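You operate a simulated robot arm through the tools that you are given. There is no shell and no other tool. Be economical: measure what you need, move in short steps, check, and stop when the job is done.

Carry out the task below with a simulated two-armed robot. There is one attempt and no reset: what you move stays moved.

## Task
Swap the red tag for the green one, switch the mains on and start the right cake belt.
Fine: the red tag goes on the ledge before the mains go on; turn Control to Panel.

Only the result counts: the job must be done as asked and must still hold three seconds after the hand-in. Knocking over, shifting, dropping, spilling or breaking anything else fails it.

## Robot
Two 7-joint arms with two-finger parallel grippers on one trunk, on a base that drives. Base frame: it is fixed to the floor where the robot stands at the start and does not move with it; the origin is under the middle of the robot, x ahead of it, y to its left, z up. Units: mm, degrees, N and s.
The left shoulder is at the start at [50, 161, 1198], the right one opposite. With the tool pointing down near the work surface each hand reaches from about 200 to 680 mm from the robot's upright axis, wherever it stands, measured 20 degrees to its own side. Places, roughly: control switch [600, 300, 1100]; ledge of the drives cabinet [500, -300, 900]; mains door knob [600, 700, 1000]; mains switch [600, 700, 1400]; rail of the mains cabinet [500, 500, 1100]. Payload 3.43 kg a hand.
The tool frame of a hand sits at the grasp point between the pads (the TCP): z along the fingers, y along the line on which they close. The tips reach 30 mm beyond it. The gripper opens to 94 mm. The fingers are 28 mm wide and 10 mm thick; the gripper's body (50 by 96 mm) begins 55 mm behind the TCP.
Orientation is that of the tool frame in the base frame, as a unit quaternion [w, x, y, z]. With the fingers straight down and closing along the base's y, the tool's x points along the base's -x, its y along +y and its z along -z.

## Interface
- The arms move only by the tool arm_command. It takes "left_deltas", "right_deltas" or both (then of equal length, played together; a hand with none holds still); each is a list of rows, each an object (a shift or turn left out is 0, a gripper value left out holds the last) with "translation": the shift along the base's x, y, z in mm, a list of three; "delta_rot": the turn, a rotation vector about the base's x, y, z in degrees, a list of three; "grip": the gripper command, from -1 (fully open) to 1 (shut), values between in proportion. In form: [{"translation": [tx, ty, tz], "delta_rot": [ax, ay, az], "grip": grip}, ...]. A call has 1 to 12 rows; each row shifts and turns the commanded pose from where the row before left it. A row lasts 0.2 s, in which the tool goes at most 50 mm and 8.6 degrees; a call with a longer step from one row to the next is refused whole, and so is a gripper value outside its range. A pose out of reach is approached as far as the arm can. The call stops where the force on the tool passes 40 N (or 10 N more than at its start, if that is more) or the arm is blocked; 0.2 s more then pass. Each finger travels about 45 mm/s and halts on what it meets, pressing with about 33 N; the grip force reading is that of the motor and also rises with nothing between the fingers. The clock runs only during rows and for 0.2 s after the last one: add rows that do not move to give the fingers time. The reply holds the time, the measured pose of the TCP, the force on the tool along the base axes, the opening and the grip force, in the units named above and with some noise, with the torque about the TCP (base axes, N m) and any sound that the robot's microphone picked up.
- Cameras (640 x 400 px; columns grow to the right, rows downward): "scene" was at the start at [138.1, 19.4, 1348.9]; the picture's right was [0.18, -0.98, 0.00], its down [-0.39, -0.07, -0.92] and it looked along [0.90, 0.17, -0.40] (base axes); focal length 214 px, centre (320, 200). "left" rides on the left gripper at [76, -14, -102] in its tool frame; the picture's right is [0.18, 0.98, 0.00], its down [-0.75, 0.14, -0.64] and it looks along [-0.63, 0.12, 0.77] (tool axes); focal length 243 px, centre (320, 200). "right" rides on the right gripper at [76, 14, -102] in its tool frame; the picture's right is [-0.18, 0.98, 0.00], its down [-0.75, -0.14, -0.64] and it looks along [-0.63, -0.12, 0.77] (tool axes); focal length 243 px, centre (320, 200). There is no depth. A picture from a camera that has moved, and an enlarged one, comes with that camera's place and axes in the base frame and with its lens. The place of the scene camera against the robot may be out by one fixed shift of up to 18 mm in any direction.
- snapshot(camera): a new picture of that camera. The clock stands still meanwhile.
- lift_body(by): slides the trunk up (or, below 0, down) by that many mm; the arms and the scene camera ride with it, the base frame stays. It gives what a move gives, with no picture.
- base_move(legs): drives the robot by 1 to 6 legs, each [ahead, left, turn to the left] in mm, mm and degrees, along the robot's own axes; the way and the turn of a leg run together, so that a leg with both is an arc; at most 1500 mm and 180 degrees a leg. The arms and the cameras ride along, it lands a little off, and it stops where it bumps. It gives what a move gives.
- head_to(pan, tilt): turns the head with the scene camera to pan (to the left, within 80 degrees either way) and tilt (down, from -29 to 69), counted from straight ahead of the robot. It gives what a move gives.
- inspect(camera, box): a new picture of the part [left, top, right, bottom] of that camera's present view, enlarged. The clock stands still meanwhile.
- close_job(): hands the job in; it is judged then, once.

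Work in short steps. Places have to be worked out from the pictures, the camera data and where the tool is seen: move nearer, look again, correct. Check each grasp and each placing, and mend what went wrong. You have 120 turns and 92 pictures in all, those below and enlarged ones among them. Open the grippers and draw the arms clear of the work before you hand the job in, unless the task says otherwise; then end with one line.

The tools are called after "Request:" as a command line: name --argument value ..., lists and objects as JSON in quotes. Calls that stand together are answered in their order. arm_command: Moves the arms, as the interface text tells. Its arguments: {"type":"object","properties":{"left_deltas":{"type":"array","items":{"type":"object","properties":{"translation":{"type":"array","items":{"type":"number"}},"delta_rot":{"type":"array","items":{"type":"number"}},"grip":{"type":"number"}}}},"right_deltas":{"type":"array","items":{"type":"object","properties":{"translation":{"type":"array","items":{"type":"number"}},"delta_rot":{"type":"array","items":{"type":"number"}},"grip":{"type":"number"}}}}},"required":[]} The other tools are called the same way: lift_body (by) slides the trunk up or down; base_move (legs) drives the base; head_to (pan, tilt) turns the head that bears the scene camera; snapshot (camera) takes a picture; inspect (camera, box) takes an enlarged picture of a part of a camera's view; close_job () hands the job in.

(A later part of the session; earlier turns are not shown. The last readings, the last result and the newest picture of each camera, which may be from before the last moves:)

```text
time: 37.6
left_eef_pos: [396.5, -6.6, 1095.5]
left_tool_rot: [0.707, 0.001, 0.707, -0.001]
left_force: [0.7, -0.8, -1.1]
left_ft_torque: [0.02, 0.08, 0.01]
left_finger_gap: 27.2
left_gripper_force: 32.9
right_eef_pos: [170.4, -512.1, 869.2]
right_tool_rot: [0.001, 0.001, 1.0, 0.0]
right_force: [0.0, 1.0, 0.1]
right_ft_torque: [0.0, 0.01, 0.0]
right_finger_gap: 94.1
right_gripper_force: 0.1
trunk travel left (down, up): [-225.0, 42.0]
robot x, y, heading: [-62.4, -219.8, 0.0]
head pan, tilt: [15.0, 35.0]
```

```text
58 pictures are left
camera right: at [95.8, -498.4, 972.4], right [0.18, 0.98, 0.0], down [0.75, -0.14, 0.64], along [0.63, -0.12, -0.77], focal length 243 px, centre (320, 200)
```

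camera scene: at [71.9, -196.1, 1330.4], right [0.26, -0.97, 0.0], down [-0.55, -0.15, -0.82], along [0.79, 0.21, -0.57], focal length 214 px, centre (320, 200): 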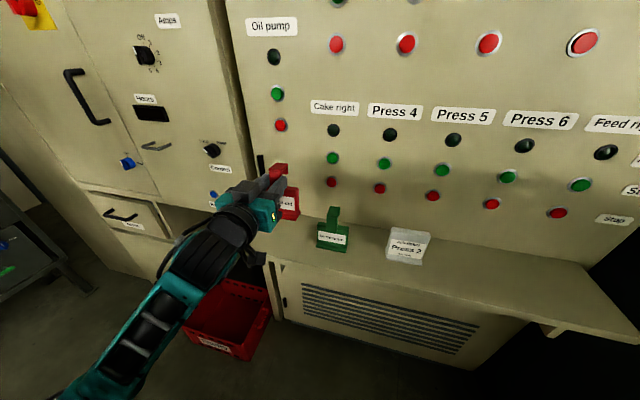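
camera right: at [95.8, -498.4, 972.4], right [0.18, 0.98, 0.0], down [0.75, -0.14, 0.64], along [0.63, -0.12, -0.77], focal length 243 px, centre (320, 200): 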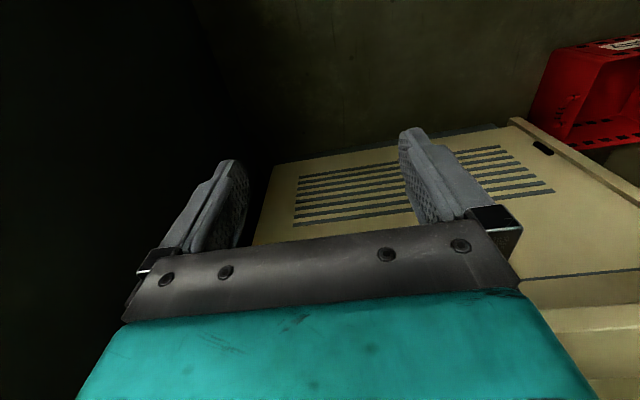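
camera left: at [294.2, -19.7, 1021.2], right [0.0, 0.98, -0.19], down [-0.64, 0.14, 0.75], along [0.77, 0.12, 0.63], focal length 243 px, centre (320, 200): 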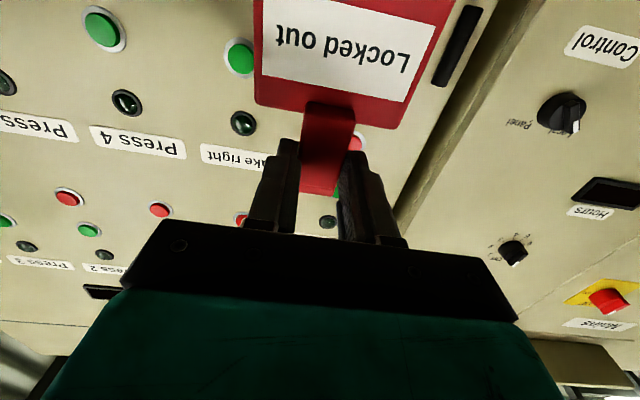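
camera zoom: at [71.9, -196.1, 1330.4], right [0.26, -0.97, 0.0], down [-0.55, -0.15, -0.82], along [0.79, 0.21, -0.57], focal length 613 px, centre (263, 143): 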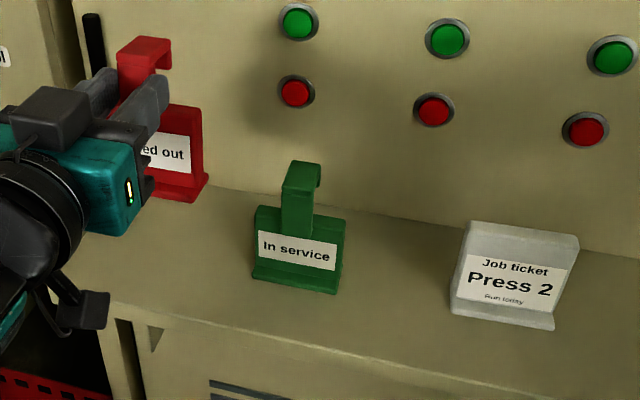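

Ledge: front edge x ≈ 415, wall ≈ 595, left end y ≈ 110, top z ≈ 860–875. I move the red tag over the free spot left of the green one (x ≈ 490, y ≈ 3) and begin lowering.

Request:
arm_command --left_deltas '[{"translation": [30, 5, 0]}, {"translation": [35, 5, 0]}, {"translation": [0, 0, -25]}, {"translation": [0, 0, -25]}, {"translation": [0, 0, -25]}, {"translation": [0, 0, -20]}, {}]'

Request:
inspect --camera "scene" --box '[240, 150, 440, 290]'

```text
time: 39.2
left_eef_pos: [462.2, 6.0, 1001.9]
left_tool_rot: [0.707, 0.0, 0.708, -0.001]
left_force: [0.0, 0.6, -0.6]
left_ft_torque: [0.0, 0.02, -0.02]
left_finger_gap: 26.9
left_gripper_force: 32.9
right_eef_pos: [171.1, -513.8, 869.5]
right_tool_rot: [-0.001, 0.0, 1.0, 0.0]
right_force: [0.2, 0.0, -0.2]
right_ft_torque: [0.02, 0.01, -0.03]
right_finger_gap: 94.1
right_gripper_force: 0.1
trunk travel left (down, up): [-225.0, 42.0]
robot x, y, heading: [-58.3, -221.5, -0.1]
head pan, tilt: [15.0, 35.0]
```

```text
2.86 times, centred on (340, 220) of scene
camera zoom: at [71.9, -196.0, 1330.4], right [0.26, -0.97, 0.0], down [-0.55, -0.15, -0.82], along [0.79, 0.21, -0.57], focal length 613 px, centre (263, 143)
```

zoom: 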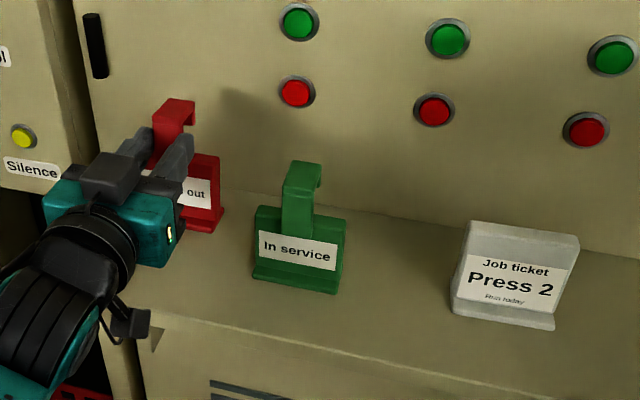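

The tag hangs upright about 40 mm above the ledge. I lower in small steps and watch the force.

Request:
arm_command --left_deltas '[{"translation": [0, 0, -8]}, {"translation": [0, 0, -8]}, {"translation": [0, 0, -6]}, {}]'

Request:
inspect --camera "scene" --box '[240, 150, 440, 290]'

```text
time: 40.2
left_eef_pos: [461.7, 4.5, 979.3]
left_tool_rot: [0.707, 0.001, 0.707, -0.002]
left_force: [0.3, -0.4, -0.7]
left_ft_torque: [0.0, 0.02, 0.02]
left_finger_gap: 27.0
left_gripper_force: 33.5
right_eef_pos: [171.1, -513.4, 869.5]
right_tool_rot: [0.0, 0.0, 1.0, 0.0]
right_force: [0.0, -0.4, 0.1]
right_ft_torque: [0.01, 0.02, -0.02]
right_finger_gap: 93.9
right_gripper_force: 0.0
trunk travel left (down, up): [-225.0, 42.0]
robot x, y, heading: [-65.1, -222.4, -0.2]
head pan, tilt: [15.0, 35.0]
```

```text
2.86 times, centred on (340, 220) of scene
camera zoom: at [71.9, -196.0, 1330.4], right [0.26, -0.97, 0.0], down [-0.55, -0.15, -0.82], along [0.79, 0.21, -0.57], focal length 613 px, centre (263, 143)
```

zoom: 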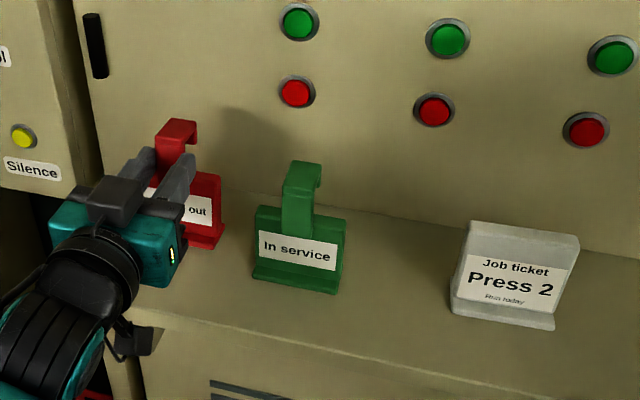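

Still free of contact (−0.7 N). I continue in 4 mm steps.

Request:
arm_command --left_deltas '[{"translation": [0, 0, -4]}, {"translation": [0, 0, -4]}, {"translation": [0, 0, -4]}, {}]'

Request:
arm_command --left_deltas '[{"translation": [0, 0, -3]}, {"translation": [0, 0, -3]}, {}]'

Request:
inspect --camera "scene" --box '[240, 150, 440, 290]'

```text
time: 41.2
left_eef_pos: [461.8, 4.5, 970.7]
left_tool_rot: [0.71, 0.0, 0.704, 0.0]
left_force: [0.6, 1.5, 11.9]
left_ft_torque: [0.05, -0.71, 0.01]
left_finger_gap: 27.1
left_gripper_force: 32.8
right_eef_pos: [171.1, -513.3, 871.2]
right_tool_rot: [0.001, 0.0, 1.0, 0.0]
right_force: [0.0, 1.1, 0.2]
right_ft_torque: [0.0, -0.02, 0.0]
right_finger_gap: 94.1
right_gripper_force: 0.1
trunk travel left (down, up): [-225.0, 42.0]
robot x, y, heading: [-60.2, -223.4, -0.0]
head pan, tilt: [15.0, 35.0]
```

```text
time: 42.0
left_eef_pos: [460.8, 2.7, 966.7]
left_tool_rot: [0.712, 0.002, 0.702, -0.002]
left_force: [-4.5, 3.8, 22.7]
left_ft_torque: [0.1, -0.82, 0.16]
left_finger_gap: 27.1
left_gripper_force: 33.1
right_eef_pos: [169.2, -512.7, 870.1]
right_tool_rot: [0.002, 0.0, 1.0, 0.0]
right_force: [-0.4, 0.3, 0.5]
right_ft_torque: [-0.02, 0.0, -0.05]
right_finger_gap: 94.1
right_gripper_force: 0.1
trunk travel left (down, up): [-225.0, 42.0]
robot x, y, heading: [-61.5, -226.2, 0.3]
head pan, tilt: [15.0, 35.0]
```

```text
2.86 times, centred on (340, 220) of scene
camera zoom: at [69.1, -196.5, 1330.8], right [0.26, -0.97, 0.0], down [-0.55, -0.15, -0.82], along [0.79, 0.21, -0.57], focal length 613 px, centre (263, 143)
```

zoom: 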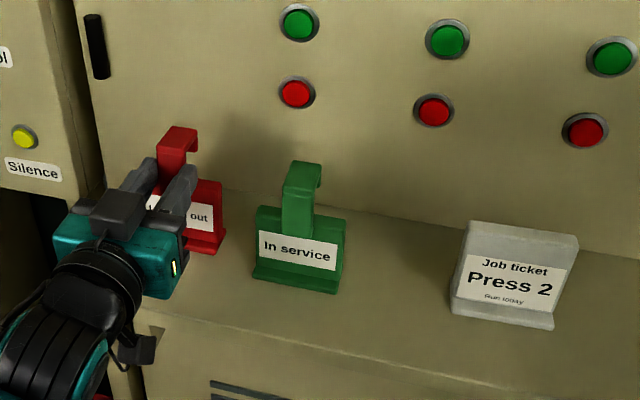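

The contact lever (about 36–60 mm ahead of the TCP) shows it is the tag's foot standing on the ledge. I relieve the pressure, open gently and look.

Request:
arm_command --left_deltas '[{"translation": [0, 0, 3]}, {"grip": 0.3}, {}, {}, {}]'

Request:
inspect --camera "scene" --box '[240, 150, 440, 290]'

Request:
snapshot --camera "left"

```text
time: 43.2
left_eef_pos: [461.8, 5.0, 964.3]
left_tool_rot: [0.706, 0.0, 0.708, -0.001]
left_force: [-0.1, 0.7, 0.2]
left_ft_torque: [0.03, 0.03, -0.03]
left_finger_gap: 33.0
left_gripper_force: 0.2
right_eef_pos: [170.5, -513.0, 871.8]
right_tool_rot: [0.001, 0.0, 1.0, 0.0]
right_force: [-0.6, 0.0, 0.0]
right_ft_torque: [0.02, -0.02, 0.01]
right_finger_gap: 93.9
right_gripper_force: 0.0
trunk travel left (down, up): [-225.0, 42.0]
robot x, y, heading: [-59.4, -219.1, 0.4]
head pan, tilt: [15.0, 35.0]
```

```text
2.86 times, centred on (340, 220) of scene
camera zoom: at [71.8, -196.1, 1330.4], right [0.26, -0.97, 0.0], down [-0.55, -0.15, -0.82], along [0.79, 0.21, -0.57], focal length 613 px, centre (263, 143)
```

zoom: 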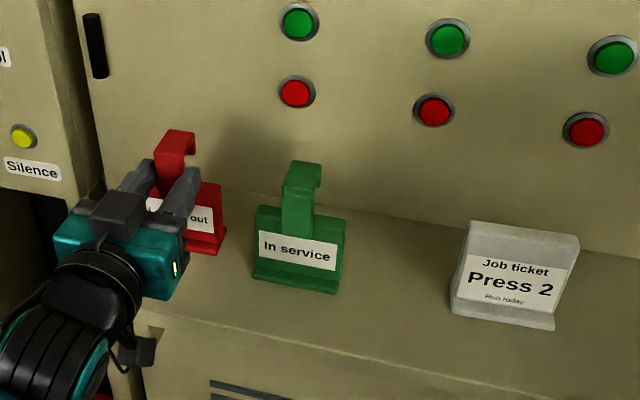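

```text
53 pictures are left
camera left: at [359.3, -9.5, 888.9], right [0.0, 0.98, -0.19], down [-0.64, 0.14, 0.75], along [0.77, 0.12, 0.63], focal length 243 px, centre (320, 200)
```

left: 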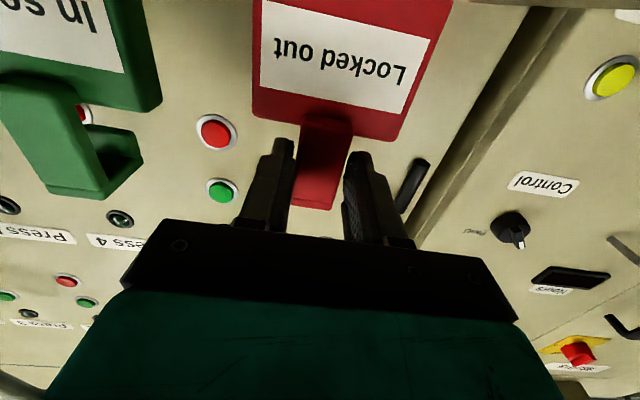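

The tag stands on its own with the fingers open. I open a little more and draw straight back.

Request:
arm_command --left_deltas '[{"grip": 0.0}, {}, {"translation": [-10, 0, 0]}, {"translation": [-20, 0, 0]}, {"translation": [-25, 0, 0]}, {"translation": [-15, 0, 20]}, {}]'

Request:
inspect --camera "scene" --box '[240, 150, 440, 290]'

Request:
snapshot --camera "left"

```text
time: 44.8
left_eef_pos: [391.4, 3.7, 984.9]
left_tool_rot: [0.707, -0.001, 0.707, 0.0]
left_force: [-0.4, 0.5, -0.4]
left_ft_torque: [0.05, 0.02, 0.05]
left_finger_gap: 47.1
left_gripper_force: 0.0
right_eef_pos: [171.4, -512.3, 871.0]
right_tool_rot: [0.001, -0.001, 1.0, 0.0]
right_force: [-0.3, 0.6, -0.6]
right_ft_torque: [-0.02, 0.02, 0.0]
right_finger_gap: 93.8
right_gripper_force: 0.1
trunk travel left (down, up): [-225.0, 42.0]
robot x, y, heading: [-61.3, -224.3, 0.2]
head pan, tilt: [15.0, 35.0]
```

```text
2.86 times, centred on (340, 220) of scene
camera zoom: at [71.8, -196.1, 1330.4], right [0.26, -0.97, 0.0], down [-0.55, -0.15, -0.82], along [0.79, 0.21, -0.57], focal length 613 px, centre (263, 143)
```

zoom: 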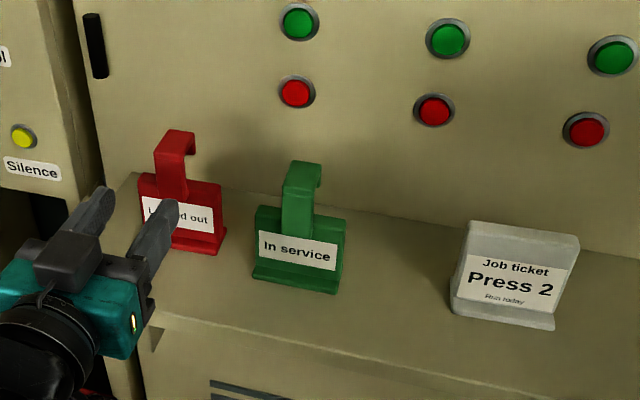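

```text
51 pictures are left
camera left: at [288.5, -10.0, 909.2], right [0.0, 0.98, -0.19], down [-0.64, 0.14, 0.75], along [0.77, 0.12, 0.63], focal length 243 px, centre (320, 200)
```

left: 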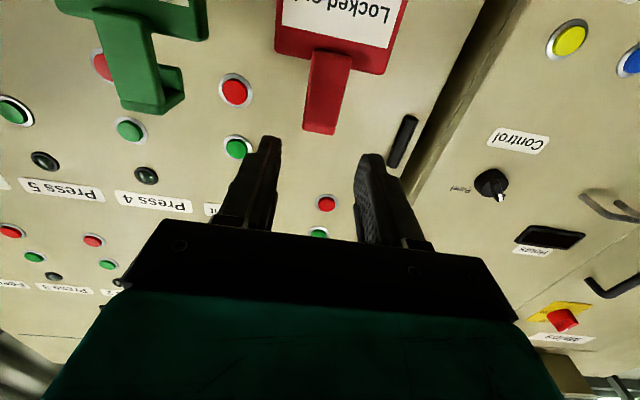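

The red tag stands on the ledge. From the wrist view the green neck is at about x 469, y −120. I drive the base right 124 mm to face it with the same arm pose.

Request:
base_move --legs '[[0, -124, 0]]'

Request:
arm_command --left_deltas '[{"translation": [0, 0, -8], "grip": -0.3}, {"translation": [0, 0, -6]}, {}]'

Request:
snapshot --camera "left"

```text
time: 46.5
left_eef_pos: [392.0, -119.3, 983.7]
left_tool_rot: [0.707, 0.0, 0.707, -0.001]
left_force: [-0.3, 0.1, 0.0]
left_ft_torque: [-0.02, 0.01, -0.01]
left_finger_gap: 47.0
left_gripper_force: 0.1
right_eef_pos: [172.6, -636.5, 869.7]
right_tool_rot: [0.001, -0.002, 1.0, 0.0]
right_force: [-0.5, -0.2, 0.0]
right_ft_torque: [0.03, -0.01, 0.01]
right_finger_gap: 93.9
right_gripper_force: 0.0
trunk travel left (down, up): [-225.0, 42.0]
robot x, y, heading: [-63.1, -346.6, 0.3]
head pan, tilt: [15.0, 35.0]
```

```text
time: 47.4
left_eef_pos: [391.3, -120.5, 969.7]
left_tool_rot: [0.707, 0.0, 0.708, -0.001]
left_force: [1.3, 0.3, -0.1]
left_ft_torque: [-0.01, -0.02, -0.01]
left_finger_gap: 61.2
left_gripper_force: 0.1
right_eef_pos: [172.3, -637.7, 871.0]
right_tool_rot: [0.0, -0.001, 1.0, 0.001]
right_force: [0.4, 0.2, 0.1]
right_ft_torque: [0.02, 0.03, 0.01]
right_finger_gap: 94.0
right_gripper_force: 0.0
trunk travel left (down, up): [-225.0, 42.0]
robot x, y, heading: [-60.8, -342.7, 0.2]
head pan, tilt: [15.0, 35.0]
```

```text
50 pictures are left
camera left: at [288.3, -134.1, 894.4], right [0.0, 0.98, -0.19], down [-0.64, 0.14, 0.75], along [0.77, 0.12, 0.63], focal length 243 px, centre (320, 200)
```

left: 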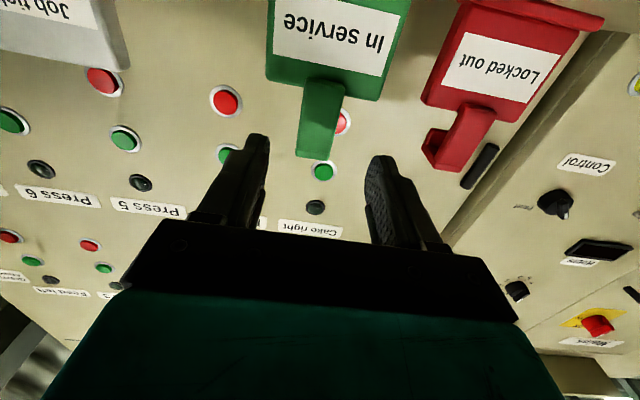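

The green neck: front x ≈ 467, y ≈ −121, z 944–994. I move in to TCP x ≈ 445 and close.

Request:
arm_command --left_deltas '[{"translation": [25, -1, -6]}, {"translation": [20, 0, 0]}, {"translation": [10, 0, 0]}, {}, {"grip": 1}, {}, {}, {}, {}]'

Request:
snapshot --camera "left"

```text
time: 49.4
left_eef_pos: [445.9, -121.9, 965.0]
left_tool_rot: [0.707, 0.0, 0.707, 0.0]
left_force: [0.6, -0.4, 0.9]
left_ft_torque: [0.08, -0.08, 0.0]
left_finger_gap: 27.2
left_gripper_force: 32.8
right_eef_pos: [171.0, -638.3, 870.5]
right_tool_rot: [0.001, -0.001, 1.0, 0.0]
right_force: [-0.7, -0.2, 0.8]
right_ft_torque: [-0.01, 0.0, 0.0]
right_finger_gap: 93.9
right_gripper_force: 0.0
trunk travel left (down, up): [-225.0, 42.0]
robot x, y, heading: [-61.5, -344.1, 0.2]
head pan, tilt: [15.0, 35.0]
```

```text
49 pictures are left
camera left: at [344.0, -135.1, 889.1], right [0.0, 0.98, -0.19], down [-0.64, 0.14, 0.75], along [0.77, 0.12, 0.63], focal length 243 px, centre (320, 200)
```

left: 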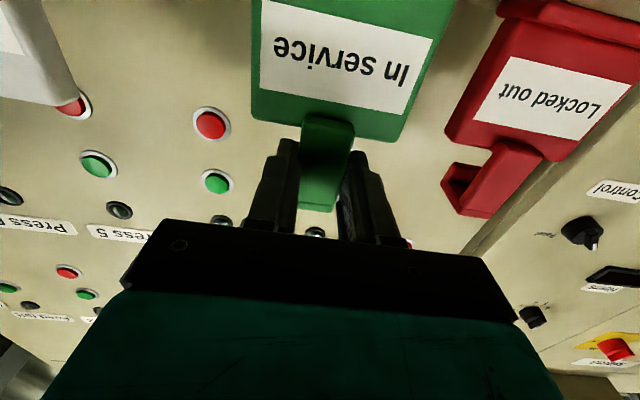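

The green tag is gripped just as the red one was. I lift it well clear and draw back, then check.

Request:
arm_command --left_deltas '[{"translation": [0, 0, 10]}, {"translation": [0, 0, 30]}, {"translation": [0, 0, 30]}, {"translation": [0, 0, 30]}, {"translation": [0, 0, 30]}, {"translation": [-25, 0, 10]}, {"translation": [-23, 0, 0]}, {}]'

Request:
base_move --legs '[[0, 590, 0]]'

Request:
snapshot --camera "left"

```text
time: 51.1
left_eef_pos: [398.2, -120.3, 1103.4]
left_tool_rot: [0.706, -0.001, 0.708, -0.001]
left_force: [0.6, 0.1, -0.7]
left_ft_torque: [0.02, 0.03, 0.0]
left_finger_gap: 27.0
left_gripper_force: 33.2
right_eef_pos: [172.0, -637.9, 870.2]
right_tool_rot: [0.0, -0.001, 1.0, 0.0]
right_force: [-0.5, -0.1, 0.3]
right_ft_torque: [-0.01, 0.03, 0.0]
right_finger_gap: 94.1
right_gripper_force: 0.0
trunk travel left (down, up): [-225.0, 42.0]
robot x, y, heading: [-59.7, -345.2, 0.3]
head pan, tilt: [15.0, 35.0]
```

```text
time: 56.7
left_eef_pos: [397.3, 459.9, 1104.8]
left_tool_rot: [0.707, -0.001, 0.708, 0.0]
left_force: [-0.7, -0.3, -1.2]
left_ft_torque: [-0.01, 0.03, 0.03]
left_finger_gap: 27.0
left_gripper_force: 32.9
right_eef_pos: [170.3, -56.7, 869.6]
right_tool_rot: [0.001, 0.0, 1.0, 0.0]
right_force: [0.3, -0.2, 1.2]
right_ft_torque: [0.01, 0.0, 0.01]
right_finger_gap: 94.0
right_gripper_force: 0.0
trunk travel left (down, up): [-225.0, 42.0]
robot x, y, heading: [-62.9, 233.9, -0.0]
head pan, tilt: [15.0, 35.0]
```

```text
48 pictures are left
camera left: at [294.8, 446.3, 1029.3], right [0.0, 0.98, -0.19], down [-0.64, 0.14, 0.75], along [0.77, 0.12, 0.63], focal length 243 px, centre (320, 200)
```

left: 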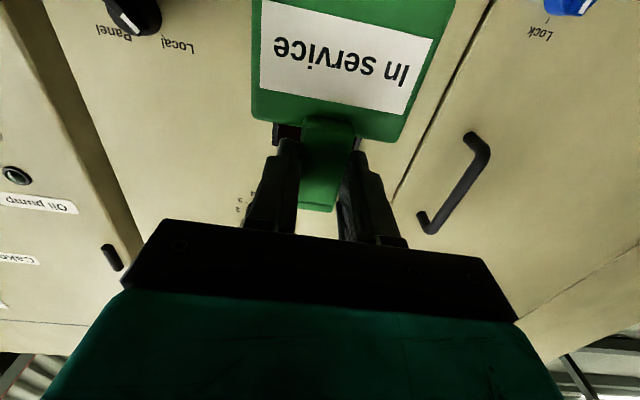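

The tag is in front of the mains cabinet. I drive ahead 60 mm, then set the arm to y ≈ 481.

Request:
base_move --legs '[[60, 0, 0]]'

Request:
arm_command --left_deltas '[{"translation": [0, 10, 0]}, {"translation": [0, 10, 0]}, {}]'

Request:
head_to --pan 35 --tilt 25

Request:
snapshot --camera "scene"

```text
time: 57.7
left_eef_pos: [455.9, 460.5, 1104.3]
left_tool_rot: [0.707, 0.0, 0.708, -0.001]
left_force: [-0.1, 0.2, -1.6]
left_ft_torque: [0.03, -0.01, -0.01]
left_finger_gap: 27.1
left_gripper_force: 32.8
right_eef_pos: [229.7, -55.4, 869.9]
right_tool_rot: [0.001, 0.0, 1.0, 0.0]
right_force: [0.5, -0.1, 1.3]
right_ft_torque: [-0.01, 0.02, -0.03]
right_finger_gap: 94.2
right_gripper_force: 0.0
trunk travel left (down, up): [-225.0, 42.0]
robot x, y, heading: [-2.2, 236.7, 0.1]
head pan, tilt: [15.0, 35.0]
```

```text
time: 58.5
left_eef_pos: [456.4, 480.9, 1104.3]
left_tool_rot: [0.707, 0.0, 0.708, -0.001]
left_force: [-0.7, -0.6, -1.3]
left_ft_torque: [-0.03, 0.01, 0.04]
left_finger_gap: 27.1
left_gripper_force: 32.9
right_eef_pos: [231.0, -56.1, 870.9]
right_tool_rot: [0.001, 0.0, 1.0, 0.001]
right_force: [0.3, 0.5, -0.1]
right_ft_torque: [-0.02, 0.0, 0.02]
right_finger_gap: 93.8
right_gripper_force: 0.0
trunk travel left (down, up): [-225.0, 42.0]
robot x, y, heading: [-4.1, 233.0, -0.1]
head pan, tilt: [15.0, 35.0]
```

```text
time: 59.3
left_eef_pos: [455.6, 481.6, 1105.3]
left_tool_rot: [0.707, 0.0, 0.708, -0.001]
left_force: [-0.2, -0.5, -0.5]
left_ft_torque: [0.02, 0.04, -0.03]
left_finger_gap: 27.1
left_gripper_force: 33.3
right_eef_pos: [228.3, -55.1, 870.0]
right_tool_rot: [0.001, 0.001, 1.0, 0.0]
right_force: [0.2, 0.5, -1.0]
right_ft_torque: [-0.01, 0.03, 0.03]
right_finger_gap: 93.7
right_gripper_force: 0.1
trunk travel left (down, up): [-225.0, 42.0]
robot x, y, heading: [-2.5, 237.9, 0.3]
head pan, tilt: [35.0, 25.0]
```

```text
47 pictures are left
camera scene: at [119.6, 291.3, 1346.1], right [0.57, -0.82, 0.0], down [-0.35, -0.24, -0.91], along [0.74, 0.52, -0.42], focal length 214 px, centre (320, 200)
```

scene: 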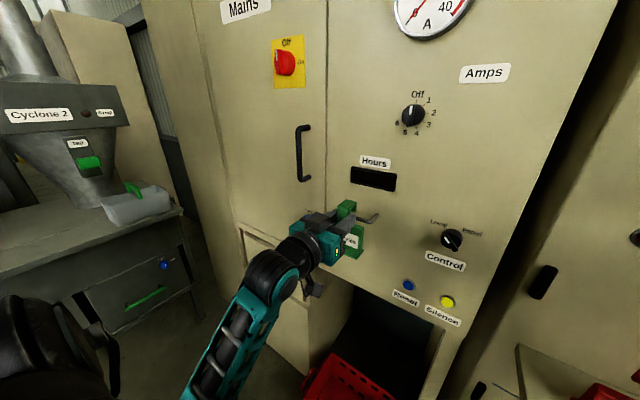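

The hook is in line with the rail. I move forward to x ≈ 510 at this height and look from the scene camera.

Request:
arm_command --left_deltas '[{"translation": [20, 0, 0]}, {"translation": [20, 0, 0]}, {"translation": [14, 0, 0]}, {}]'

Request:
inspect --camera "scene" --box '[290, 170, 410, 290]'

```text
time: 60.3
left_eef_pos: [507.8, 480.2, 1108.5]
left_tool_rot: [0.708, 0.0, 0.706, -0.001]
left_force: [-18.6, -1.4, 2.3]
left_ft_torque: [-0.05, 0.65, 0.01]
left_finger_gap: 27.2
left_gripper_force: 33.1
right_eef_pos: [228.4, -56.1, 870.7]
right_tool_rot: [0.001, 0.0, 1.0, 0.0]
right_force: [0.0, -1.1, 0.1]
right_ft_torque: [0.0, -0.01, 0.03]
right_finger_gap: 94.2
right_gripper_force: 0.1
trunk travel left (down, up): [-225.0, 42.0]
robot x, y, heading: [-3.7, 234.3, 0.1]
head pan, tilt: [35.0, 25.0]
```

```text
3.33 times, centred on (350, 230) of scene
camera zoom: at [116.6, 291.1, 1346.5], right [0.57, -0.82, 0.0], down [-0.34, -0.24, -0.91], along [0.74, 0.52, -0.42], focal length 715 px, centre (220, 100)
```

zoom: 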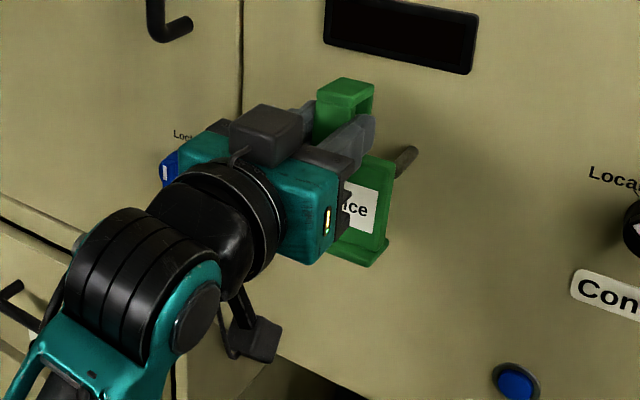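

The force lever (35 mm below the TCP) shows the tag's body back touching the rail, so the hook lip is behind the rail line. I back off 4 mm and lower in steps.

Request:
arm_command --left_deltas '[{"translation": [-4, 0, 0]}, {"translation": [0, 0, -8]}, {"translation": [0, 0, -8]}, {"translation": [0, 0, -8]}, {}]'

Request:
inspect --camera "scene" --box '[290, 170, 410, 290]'

```text
time: 61.5
left_eef_pos: [506.5, 481.4, 1080.3]
left_tool_rot: [0.707, 0.0, 0.708, -0.001]
left_force: [-0.5, 0.7, -1.2]
left_ft_torque: [-0.01, 0.07, 0.02]
left_finger_gap: 27.3
left_gripper_force: 33.0
right_eef_pos: [229.1, -55.0, 869.4]
right_tool_rot: [0.001, 0.0, 1.0, 0.0]
right_force: [-0.8, -0.7, 0.1]
right_ft_torque: [0.0, 0.03, 0.01]
right_finger_gap: 93.7
right_gripper_force: 0.1
trunk travel left (down, up): [-225.0, 42.0]
robot x, y, heading: [-5.0, 237.6, 0.3]
head pan, tilt: [35.0, 25.0]
```

```text
3.33 times, centred on (350, 230) of scene
camera zoom: at [119.6, 291.3, 1346.1], right [0.57, -0.82, 0.0], down [-0.35, -0.24, -0.91], along [0.74, 0.52, -0.42], focal length 715 px, centre (220, 100)
```

zoom: 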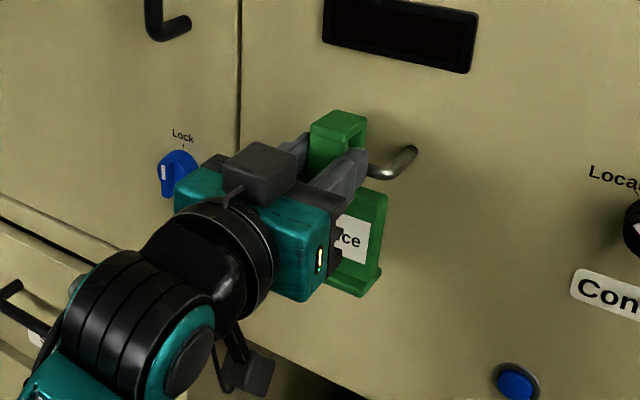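

No contact, and the rail passes under the hook. I keep lowering.

Request:
arm_command --left_deltas '[{"translation": [0, 0, -7]}, {"translation": [0, 0, -7]}, {"translation": [0, 0, -5]}, {}]'

Request:
arm_command --left_deltas '[{"translation": [0, 0, -4]}, {"translation": [0, 0, -4]}, {}]'

Request:
inspect --camera "scene" --box '[290, 170, 410, 290]'

```text
time: 62.5
left_eef_pos: [505.2, 480.9, 1065.4]
left_tool_rot: [0.711, 0.001, 0.704, -0.001]
left_force: [2.3, 3.5, 20.1]
left_ft_torque: [0.0, -0.79, 0.12]
left_finger_gap: 27.2
left_gripper_force: 33.0
right_eef_pos: [227.4, -55.4, 870.6]
right_tool_rot: [0.001, 0.0, 1.0, 0.001]
right_force: [-0.1, -0.6, 0.3]
right_ft_torque: [0.02, -0.03, 0.01]
right_finger_gap: 93.9
right_gripper_force: 0.1
trunk travel left (down, up): [-225.0, 42.0]
robot x, y, heading: [-2.2, 234.6, 0.2]
head pan, tilt: [35.0, 25.0]
```

```text
time: 63.3
left_eef_pos: [504.6, 479.7, 1064.8]
left_tool_rot: [0.717, 0.0, 0.697, 0.0]
left_force: [10.2, 5.9, 34.0]
left_ft_torque: [-0.06, -1.27, 0.25]
left_finger_gap: 27.3
left_gripper_force: 32.6
right_eef_pos: [228.7, -55.8, 870.8]
right_tool_rot: [0.001, -0.001, 1.0, 0.0]
right_force: [-1.0, 0.0, 0.1]
right_ft_torque: [0.02, 0.01, 0.02]
right_finger_gap: 94.0
right_gripper_force: 0.1
trunk travel left (down, up): [-225.0, 42.0]
robot x, y, heading: [-4.8, 237.9, 0.1]
head pan, tilt: [35.0, 25.0]
```

```text
3.33 times, centred on (350, 230) of scene
camera zoom: at [117.8, 290.7, 1346.5], right [0.57, -0.82, 0.0], down [-0.34, -0.24, -0.91], along [0.74, 0.52, -0.42], focal length 715 px, centre (220, 100)
```

zoom: 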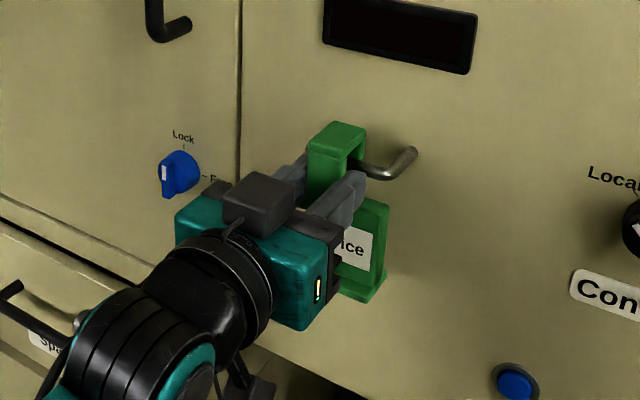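

Contact came at TCP z ≈ 1065, about 39 mm ahead of the TCP. I enlarge the hook to see whether the rail is inside it or the lip sits on top of it.

Request:
inspect --camera "scene" --box '[330, 195, 380, 235]'

Request:
snapshot --camera "left"

```text
10.00 times, centred on (355, 215) of scene
camera zoom: at [117.8, 290.7, 1346.5], right [0.57, -0.82, 0.0], down [-0.34, -0.24, -0.91], along [0.74, 0.52, -0.42], focal length 2145 px, centre (-30, 50)
```

zoom: 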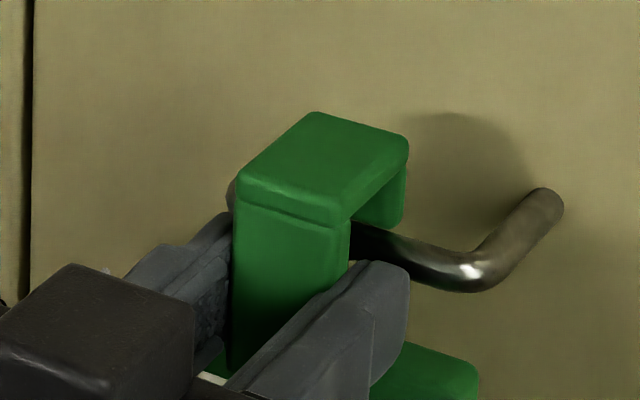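

```text
42 pictures are left
camera left: at [403.9, 466.7, 985.8], right [0.01, 0.98, -0.18], down [-0.66, 0.14, 0.74], along [0.75, 0.12, 0.65], focal length 243 px, centre (320, 200)
```

left: 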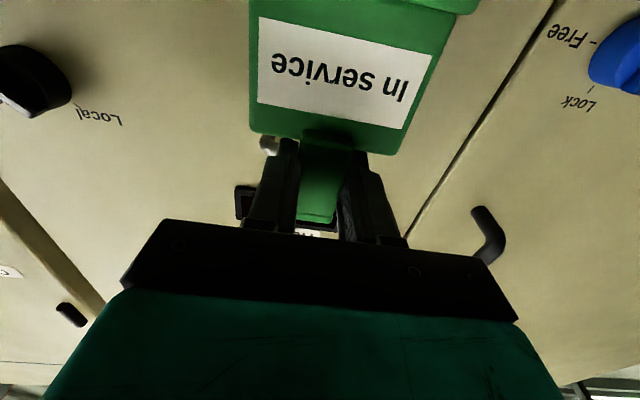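

The push came back with +10 N along x, which suggests the lip's inner edge is riding on the rail's rear top, so the hook needs to go a few mm further in. I raise, shift +3 mm in x, and lower again.

Request:
arm_command --left_deltas '[{"translation": [0, 0, 10]}, {"translation": [0, 0, 10]}, {"translation": [4, 0, 0]}, {"translation": [0, 0, -5]}, {"translation": [0, 0, -5]}, {}]'

Request:
arm_command --left_deltas '[{"translation": [0, 0, -4]}, {"translation": [0, 0, -4]}, {}]'

```text
time: 64.7
left_eef_pos: [508.8, 481.8, 1063.4]
left_tool_rot: [0.707, 0.001, 0.707, -0.001]
left_force: [0.0, -0.8, -0.9]
left_ft_torque: [0.01, 0.02, 0.02]
left_finger_gap: 27.0
left_gripper_force: 33.0
right_eef_pos: [229.1, -56.5, 870.6]
right_tool_rot: [0.001, 0.0, 1.0, -0.001]
right_force: [-0.2, -0.4, 0.4]
right_ft_torque: [0.04, 0.02, -0.02]
right_finger_gap: 93.9
right_gripper_force: 0.1
trunk travel left (down, up): [-225.0, 42.0]
robot x, y, heading: [-5.0, 238.0, 0.1]
head pan, tilt: [35.0, 25.0]
```

```text
time: 65.5
left_eef_pos: [510.1, 480.1, 1051.4]
left_tool_rot: [0.703, -0.001, 0.711, -0.001]
left_force: [4.6, -0.2, -2.0]
left_ft_torque: [0.07, 0.26, 0.05]
left_finger_gap: 27.3
left_gripper_force: 32.8
right_eef_pos: [229.3, -55.5, 870.4]
right_tool_rot: [0.0, 0.0, 1.0, 0.0]
right_force: [0.4, 0.3, -0.1]
right_ft_torque: [0.0, 0.01, 0.0]
right_finger_gap: 94.2
right_gripper_force: 0.1
trunk travel left (down, up): [-225.0, 42.0]
robot x, y, heading: [-2.4, 237.7, 0.1]
head pan, tilt: [35.0, 25.0]
```

Now it went below the old contact height without a stop, to z 1051, so the rail is inside the hook. I lower a little more until the hook bears.

Request:
arm_command --left_deltas '[{"translation": [0, 0, -3]}, {"translation": [0, 0, -3]}, {}]'

Request:
inspect --camera "scene" --box '[330, 195, 380, 235]'

```text
time: 66.3
left_eef_pos: [509.0, 479.8, 1048.6]
left_tool_rot: [0.707, 0.0, 0.707, -0.001]
left_force: [-0.2, -0.3, 0.8]
left_ft_torque: [0.0, -0.02, 0.01]
left_finger_gap: 26.8
left_gripper_force: 32.4
right_eef_pos: [229.6, -55.4, 870.5]
right_tool_rot: [0.0, 0.0, 1.0, 0.0]
right_force: [-0.2, 0.0, 0.4]
right_ft_torque: [-0.05, 0.03, -0.02]
right_finger_gap: 94.1
right_gripper_force: 0.1
trunk travel left (down, up): [-225.0, 42.0]
robot x, y, heading: [-2.2, 235.2, 0.1]
head pan, tilt: [35.0, 25.0]
```

```text
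10.00 times, centred on (355, 215) of scene
camera zoom: at [119.4, 291.4, 1346.2], right [0.57, -0.82, 0.0], down [-0.35, -0.24, -0.91], along [0.74, 0.52, -0.42], focal length 2145 px, centre (-30, 50)
```

zoom: 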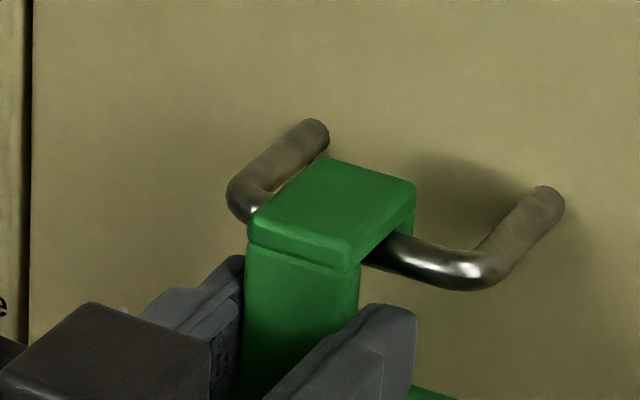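

The rail is clearly inside the hook and it bears. I open the fingers and draw back slowly.

Request:
arm_command --left_deltas '[{"translation": [0, 0, -1], "grip": 0.35}, {}, {}, {"grip": 0.1}, {}, {"translation": [-10, 0, 0]}, {"translation": [-20, 0, 0]}, {"translation": [-30, 0, 0]}, {"translation": [-30, 0, 0]}, {}]'

Request:
inspect --camera "scene" --box '[290, 170, 410, 290]'

Request:
snapshot --camera "left"

```text
time: 68.5
left_eef_pos: [420.1, 480.1, 1047.2]
left_tool_rot: [0.707, 0.0, 0.708, -0.002]
left_force: [-0.2, 0.2, -0.1]
left_ft_torque: [0.01, -0.04, 0.0]
left_finger_gap: 42.4
left_gripper_force: 0.0
right_eef_pos: [229.4, -55.7, 869.6]
right_tool_rot: [0.001, 0.0, 1.0, -0.001]
right_force: [-0.1, 0.9, -0.9]
right_ft_torque: [-0.02, 0.01, -0.02]
right_finger_gap: 94.2
right_gripper_force: 0.0
trunk travel left (down, up): [-225.0, 42.0]
robot x, y, heading: [-1.1, 233.3, 0.1]
head pan, tilt: [35.0, 25.0]
```

```text
3.33 times, centred on (350, 230) of scene
camera zoom: at [119.6, 291.3, 1346.1], right [0.57, -0.82, 0.0], down [-0.35, -0.24, -0.91], along [0.74, 0.52, -0.42], focal length 715 px, centre (220, 100)
```

zoom: 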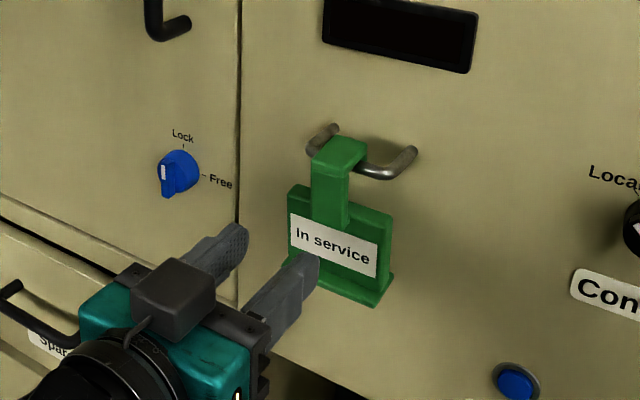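

```text
39 pictures are left
camera left: at [316.8, 465.8, 973.0], right [0.0, 0.98, -0.19], down [-0.64, 0.14, 0.75], along [0.77, 0.12, 0.63], focal length 243 px, centre (320, 200)
```

left: 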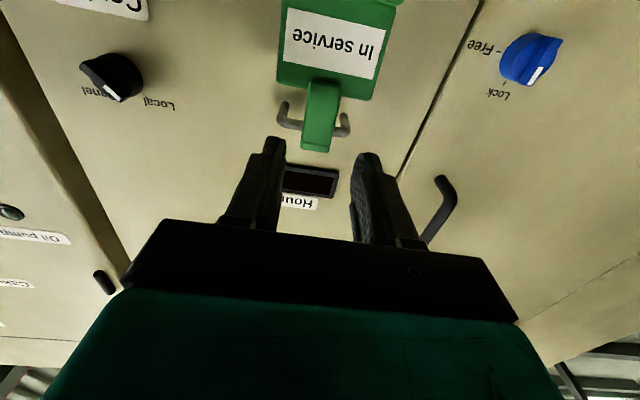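

The green tag hangs freely on the rail. The mains switch is estimated near [571, 706, 1430]. I drive left 235 mm and raise the left hand in front of it.

Request:
base_move --legs '[[0, 235, 0]]'

Request:
arm_command --left_deltas '[{"translation": [0, 0, 40]}, {"translation": [0, 0, 40]}, {"translation": [0, 0, 40]}, {"translation": [0, 0, 40]}, {"translation": [0, 0, 40]}, {"translation": [0, 0, 40]}, {"translation": [0, 0, 40]}, {"translation": [0, 0, 40], "grip": -0.3}, {"translation": [0, 0, 20]}, {}]'

Request:
snapshot --camera "left"

```text
time: 71.2
left_eef_pos: [420.5, 716.0, 1048.0]
left_tool_rot: [0.706, 0.0, 0.708, -0.002]
left_force: [-0.8, 0.3, 0.1]
left_ft_torque: [-0.02, -0.02, -0.03]
left_finger_gap: 42.6
left_gripper_force: 0.0
right_eef_pos: [227.7, 179.1, 870.3]
right_tool_rot: [0.001, 0.002, 1.0, 0.0]
right_force: [0.2, -0.4, 0.4]
right_ft_torque: [0.01, 0.01, -0.03]
right_finger_gap: 94.1
right_gripper_force: 0.1
trunk travel left (down, up): [-225.0, 42.0]
robot x, y, heading: [-1.4, 472.8, -0.0]
head pan, tilt: [35.0, 25.0]
```

```text
time: 73.4
left_eef_pos: [461.3, 722.7, 1373.7]
left_tool_rot: [0.706, 0.001, 0.708, -0.002]
left_force: [-0.5, 0.0, 0.2]
left_ft_torque: [-0.01, 0.03, -0.01]
left_finger_gap: 61.1
left_gripper_force: 0.0
left hand out of reach, approached as far as the arm can: row 1, 2, 3, 4
right_eef_pos: [228.3, 180.8, 869.7]
right_tool_rot: [0.001, 0.002, 1.0, 0.001]
right_force: [0.6, -0.4, -0.3]
right_ft_torque: [-0.01, 0.01, -0.03]
right_finger_gap: 94.2
right_gripper_force: 0.0
trunk travel left (down, up): [-225.0, 42.0]
robot x, y, heading: [-3.9, 472.9, -0.2]
head pan, tilt: [35.0, 25.0]
```

```text
38 pictures are left
camera left: at [358.1, 708.4, 1298.8], right [0.0, 0.98, -0.19], down [-0.64, 0.15, 0.75], along [0.77, 0.11, 0.63], focal length 243 px, centre (320, 200)
```

left: 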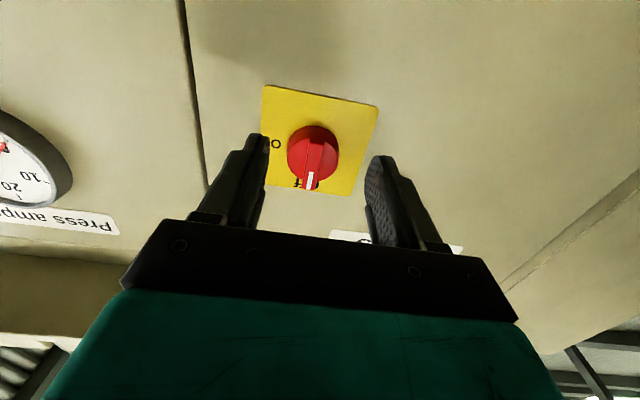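

The knob is in view, pointing to Off. I raise 45 mm to its height and triangulate.

Request:
arm_command --left_deltas '[{"translation": [0, 0, 25]}, {"translation": [0, 0, 20]}, {}]'

Request:
inspect --camera "left" --box '[240, 40, 400, 180]'

```text
time: 74.2
left_eef_pos: [460.7, 720.1, 1418.8]
left_tool_rot: [0.707, 0.002, 0.708, -0.003]
left_force: [-0.2, 1.2, -0.4]
left_ft_torque: [0.0, -0.03, 0.0]
left_finger_gap: 61.0
left_gripper_force: 0.1
right_eef_pos: [228.0, 180.7, 870.6]
right_tool_rot: [0.001, 0.002, 1.0, 0.0]
right_force: [-0.4, -0.3, 0.4]
right_ft_torque: [0.0, -0.01, 0.03]
right_finger_gap: 94.0
right_gripper_force: 0.2
trunk travel left (down, up): [-225.0, 42.0]
robot x, y, heading: [-3.1, 471.8, -0.2]
head pan, tilt: [35.0, 25.0]
```

```text
2.86 times, centred on (320, 110) of left
camera zoom: at [358.1, 707.5, 1343.4], right [0.01, 0.98, -0.18], down [-0.64, 0.15, 0.75], along [0.77, 0.11, 0.63], focal length 693 px, centre (320, 457)
```

zoom: 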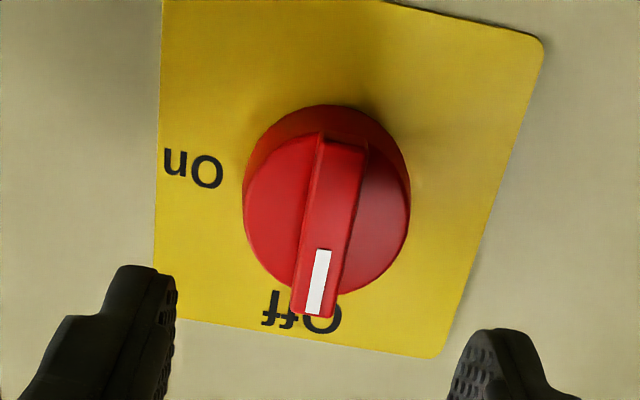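

The bar's front face is at about x 554, centre y 722, z 1416, 13 mm wide. I move in so the tips overlap the bar by about 9 mm, then close.

Request:
arm_command --left_deltas '[{"translation": [30, 2, -3]}, {"translation": [25, 0, 0]}, {"translation": [12, 0, 0]}, {"translation": [6, 0, 0]}, {}]'

Request:
snapshot --camera "left"

```text
time: 75.4
left_eef_pos: [533.6, 722.1, 1414.5]
left_tool_rot: [0.707, 0.001, 0.707, -0.002]
left_force: [0.2, -0.6, -0.6]
left_ft_torque: [-0.03, -0.01, -0.01]
left_finger_gap: 61.0
left_gripper_force: 0.1
right_eef_pos: [227.8, 180.5, 870.2]
right_tool_rot: [0.001, 0.003, 1.0, 0.0]
right_force: [-0.2, -0.1, 0.5]
right_ft_torque: [0.0, 0.02, -0.02]
right_finger_gap: 94.1
right_gripper_force: 0.1
trunk travel left (down, up): [-225.0, 42.0]
robot x, y, heading: [-3.8, 473.7, -0.2]
head pan, tilt: [35.0, 25.0]
```

```text
36 pictures are left
camera left: at [430.7, 709.0, 1340.1], right [0.01, 0.98, -0.19], down [-0.64, 0.15, 0.75], along [0.77, 0.11, 0.63], focal length 243 px, centre (320, 200)
```

left: 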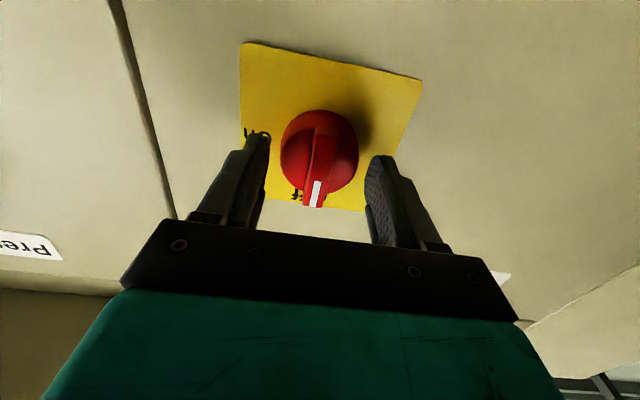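

The bar lies centrally between the fingertips. I close on it.

Request:
arm_command --left_deltas '[{"translation": [3, 0, 0], "grip": 1}, {}, {}, {}, {}, {}, {}]'

Request:
snapshot --camera "left"

```text
time: 77.0
left_eef_pos: [535.0, 723.4, 1415.5]
left_tool_rot: [0.707, 0.002, 0.707, -0.003]
left_force: [-11.8, 2.0, -10.3]
left_ft_torque: [0.0, 0.2, 0.19]
left_finger_gap: 49.8
left_gripper_force: 44.7
right_eef_pos: [226.7, 179.7, 870.6]
right_tool_rot: [0.001, 0.002, 1.0, -0.001]
right_force: [-0.9, -0.6, -0.7]
right_ft_torque: [0.01, -0.02, 0.02]
right_finger_gap: 94.1
right_gripper_force: 0.1
trunk travel left (down, up): [-225.0, 42.0]
robot x, y, heading: [-1.5, 479.0, -0.2]
head pan, tilt: [35.0, 25.0]
```

```text
35 pictures are left
camera left: at [432.1, 709.2, 1340.4], right [0.01, 0.98, -0.19], down [-0.64, 0.15, 0.75], along [0.77, 0.12, 0.63], focal length 243 px, centre (320, 200)
```

left: 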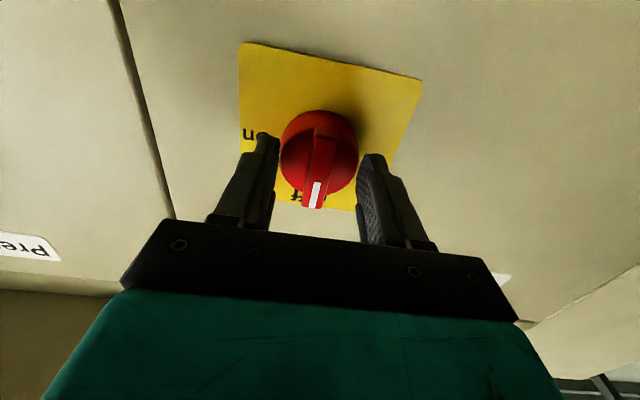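

The fingers met the 50 mm disc rather than the bar, so they are too deep. I open, back off 8 mm and close again.

Request:
arm_command --left_deltas '[{"grip": -0.3}, {}, {"translation": [-8, -1, 0]}, {"translation": [-3, 0, 0]}, {"grip": 1}, {}, {}, {}, {}, {}, {}]'

Request:
snapshot --camera "left"

```text
time: 79.4
left_eef_pos: [526.2, 722.9, 1415.2]
left_tool_rot: [0.707, 0.0, 0.707, -0.002]
left_force: [0.7, 6.4, 2.6]
left_ft_torque: [0.22, 0.18, 0.3]
left_finger_gap: 14.1
left_gripper_force: 45.4
right_eef_pos: [228.0, 181.1, 870.4]
right_tool_rot: [0.001, 0.002, 1.0, 0.0]
right_force: [0.0, 0.1, -0.6]
right_ft_torque: [-0.01, -0.01, 0.03]
right_finger_gap: 94.1
right_gripper_force: 0.0
trunk travel left (down, up): [-225.0, 42.0]
robot x, y, heading: [-1.6, 474.7, -0.1]
head pan, tilt: [35.0, 25.0]
```

```text
34 pictures are left
camera left: at [423.3, 709.0, 1340.3], right [0.0, 0.98, -0.19], down [-0.64, 0.15, 0.75], along [0.77, 0.12, 0.63], focal length 243 px, centre (320, 200)
```

left: 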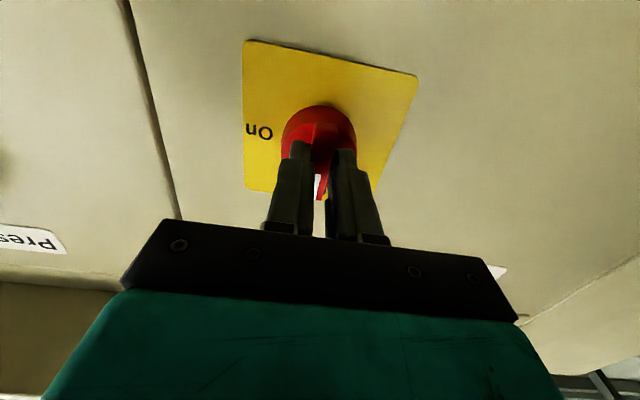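

The bar is gripped (14 mm). I turn clockwise, first by 42 degrees.

Request:
arm_command --left_deltas '[{"translation": [0, 1, 0], "delta_rot": [8.5, 0, 0]}, {"delta_rot": [8.5, 0, 0]}, {"delta_rot": [8.5, 0, 0]}, {"delta_rot": [8.5, 0, 0]}, {"delta_rot": [8.5, 0, 0]}, {}]'

```text
time: 80.8
left_eef_pos: [525.9, 725.5, 1416.5]
left_tool_rot: [0.66, 0.255, 0.659, 0.255]
left_force: [5.9, 16.1, 13.6]
left_ft_torque: [-0.11, -1.29, -0.53]
left_finger_gap: 13.6
left_gripper_force: 45.1
right_eef_pos: [227.4, 181.0, 871.6]
right_tool_rot: [0.0, 0.002, 1.0, -0.001]
right_force: [-0.4, 0.2, 0.3]
right_ft_torque: [0.01, -0.01, -0.02]
right_finger_gap: 94.2
right_gripper_force: 0.0
trunk travel left (down, up): [-225.0, 42.0]
robot x, y, heading: [-3.5, 473.1, -0.1]
head pan, tilt: [35.0, 25.0]
```

The knob is turning, with a side force that suggests its axis is a bit to +y, +z. I shift 2 mm that way and finish the turn.

Request:
arm_command --left_deltas '[{"translation": [0, 2, 2], "delta_rot": [8.5, 0, 0]}, {"delta_rot": [8.5, 0, 0]}, {"delta_rot": [8.5, 0, 0]}, {"delta_rot": [8.5, 0, 0]}, {"delta_rot": [8.5, 0, 0]}, {"delta_rot": [6, 0, 0]}, {}]'

Request:
snapshot --camera "left"

```text
time: 82.4
left_eef_pos: [525.5, 727.8, 1420.1]
left_tool_rot: [0.496, 0.501, 0.498, 0.505]
left_force: [6.7, 14.4, 20.1]
left_ft_torque: [-1.16, -0.41, -0.67]
left_finger_gap: 13.6
left_gripper_force: 44.6
right_eef_pos: [227.2, 181.4, 871.6]
right_tool_rot: [0.001, 0.003, 1.0, 0.0]
right_force: [0.0, -0.1, 1.1]
right_ft_torque: [0.01, -0.02, 0.01]
right_finger_gap: 94.2
right_gripper_force: 0.0
trunk travel left (down, up): [-225.0, 42.0]
robot x, y, heading: [-0.8, 475.9, -0.1]
head pan, tilt: [35.0, 25.0]
```

```text
33 pictures are left
camera left: at [421.7, 803.2, 1407.2], right [0.0, 0.17, 0.98], down [-0.64, -0.76, 0.13], along [0.77, -0.63, 0.11], focal length 243 px, centre (320, 200)
```

left: 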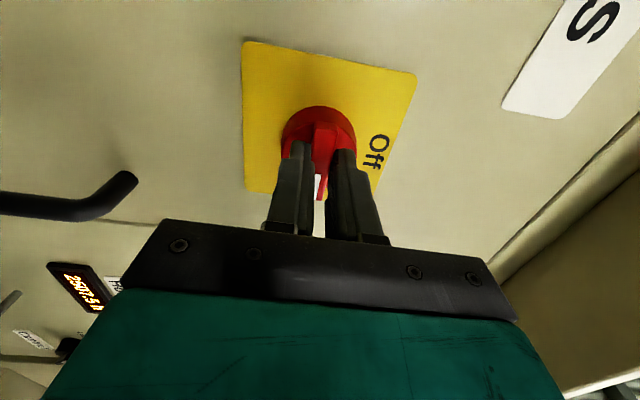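

The bar points to On and the hours counter has lit. I open the fingers and draw back, then turn the hand back.

Request:
arm_command --left_deltas '[{"grip": 0}, {}, {"grip": -0.3}, {"translation": [-10, 0, 0]}, {"translation": [-30, 0, 0]}, {"translation": [-30, 0, 0]}, {}]'

Request:
snapshot --camera "left"

```text
time: 84.0
left_eef_pos: [456.8, 725.9, 1417.3]
left_tool_rot: [0.494, 0.504, 0.498, 0.503]
left_force: [0.0, 0.4, -1.0]
left_ft_torque: [-0.01, 0.01, 0.02]
left_finger_gap: 61.2
left_gripper_force: 0.1
right_eef_pos: [228.0, 180.7, 869.2]
right_tool_rot: [0.002, 0.003, 1.0, 0.0]
right_force: [-0.1, -0.1, -0.1]
right_ft_torque: [-0.01, 0.0, 0.04]
right_finger_gap: 94.0
right_gripper_force: 0.1
trunk travel left (down, up): [-225.0, 42.0]
robot x, y, heading: [-0.9, 470.1, -0.1]
head pan, tilt: [35.0, 25.0]
```

```text
32 pictures are left
camera left: at [353.1, 800.8, 1405.7], right [0.01, 0.17, 0.99], down [-0.64, -0.76, 0.13], along [0.77, -0.63, 0.1], focal length 243 px, centre (320, 200)
```

left: 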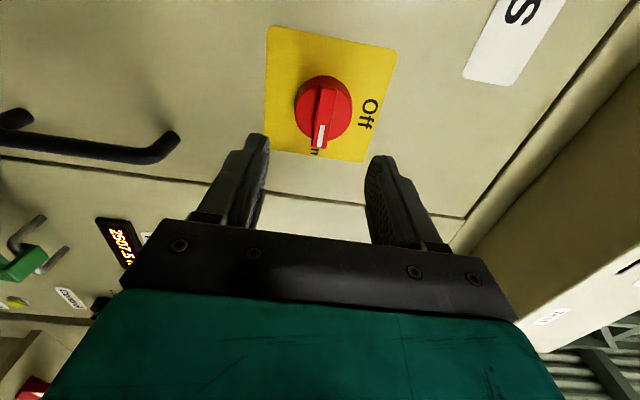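

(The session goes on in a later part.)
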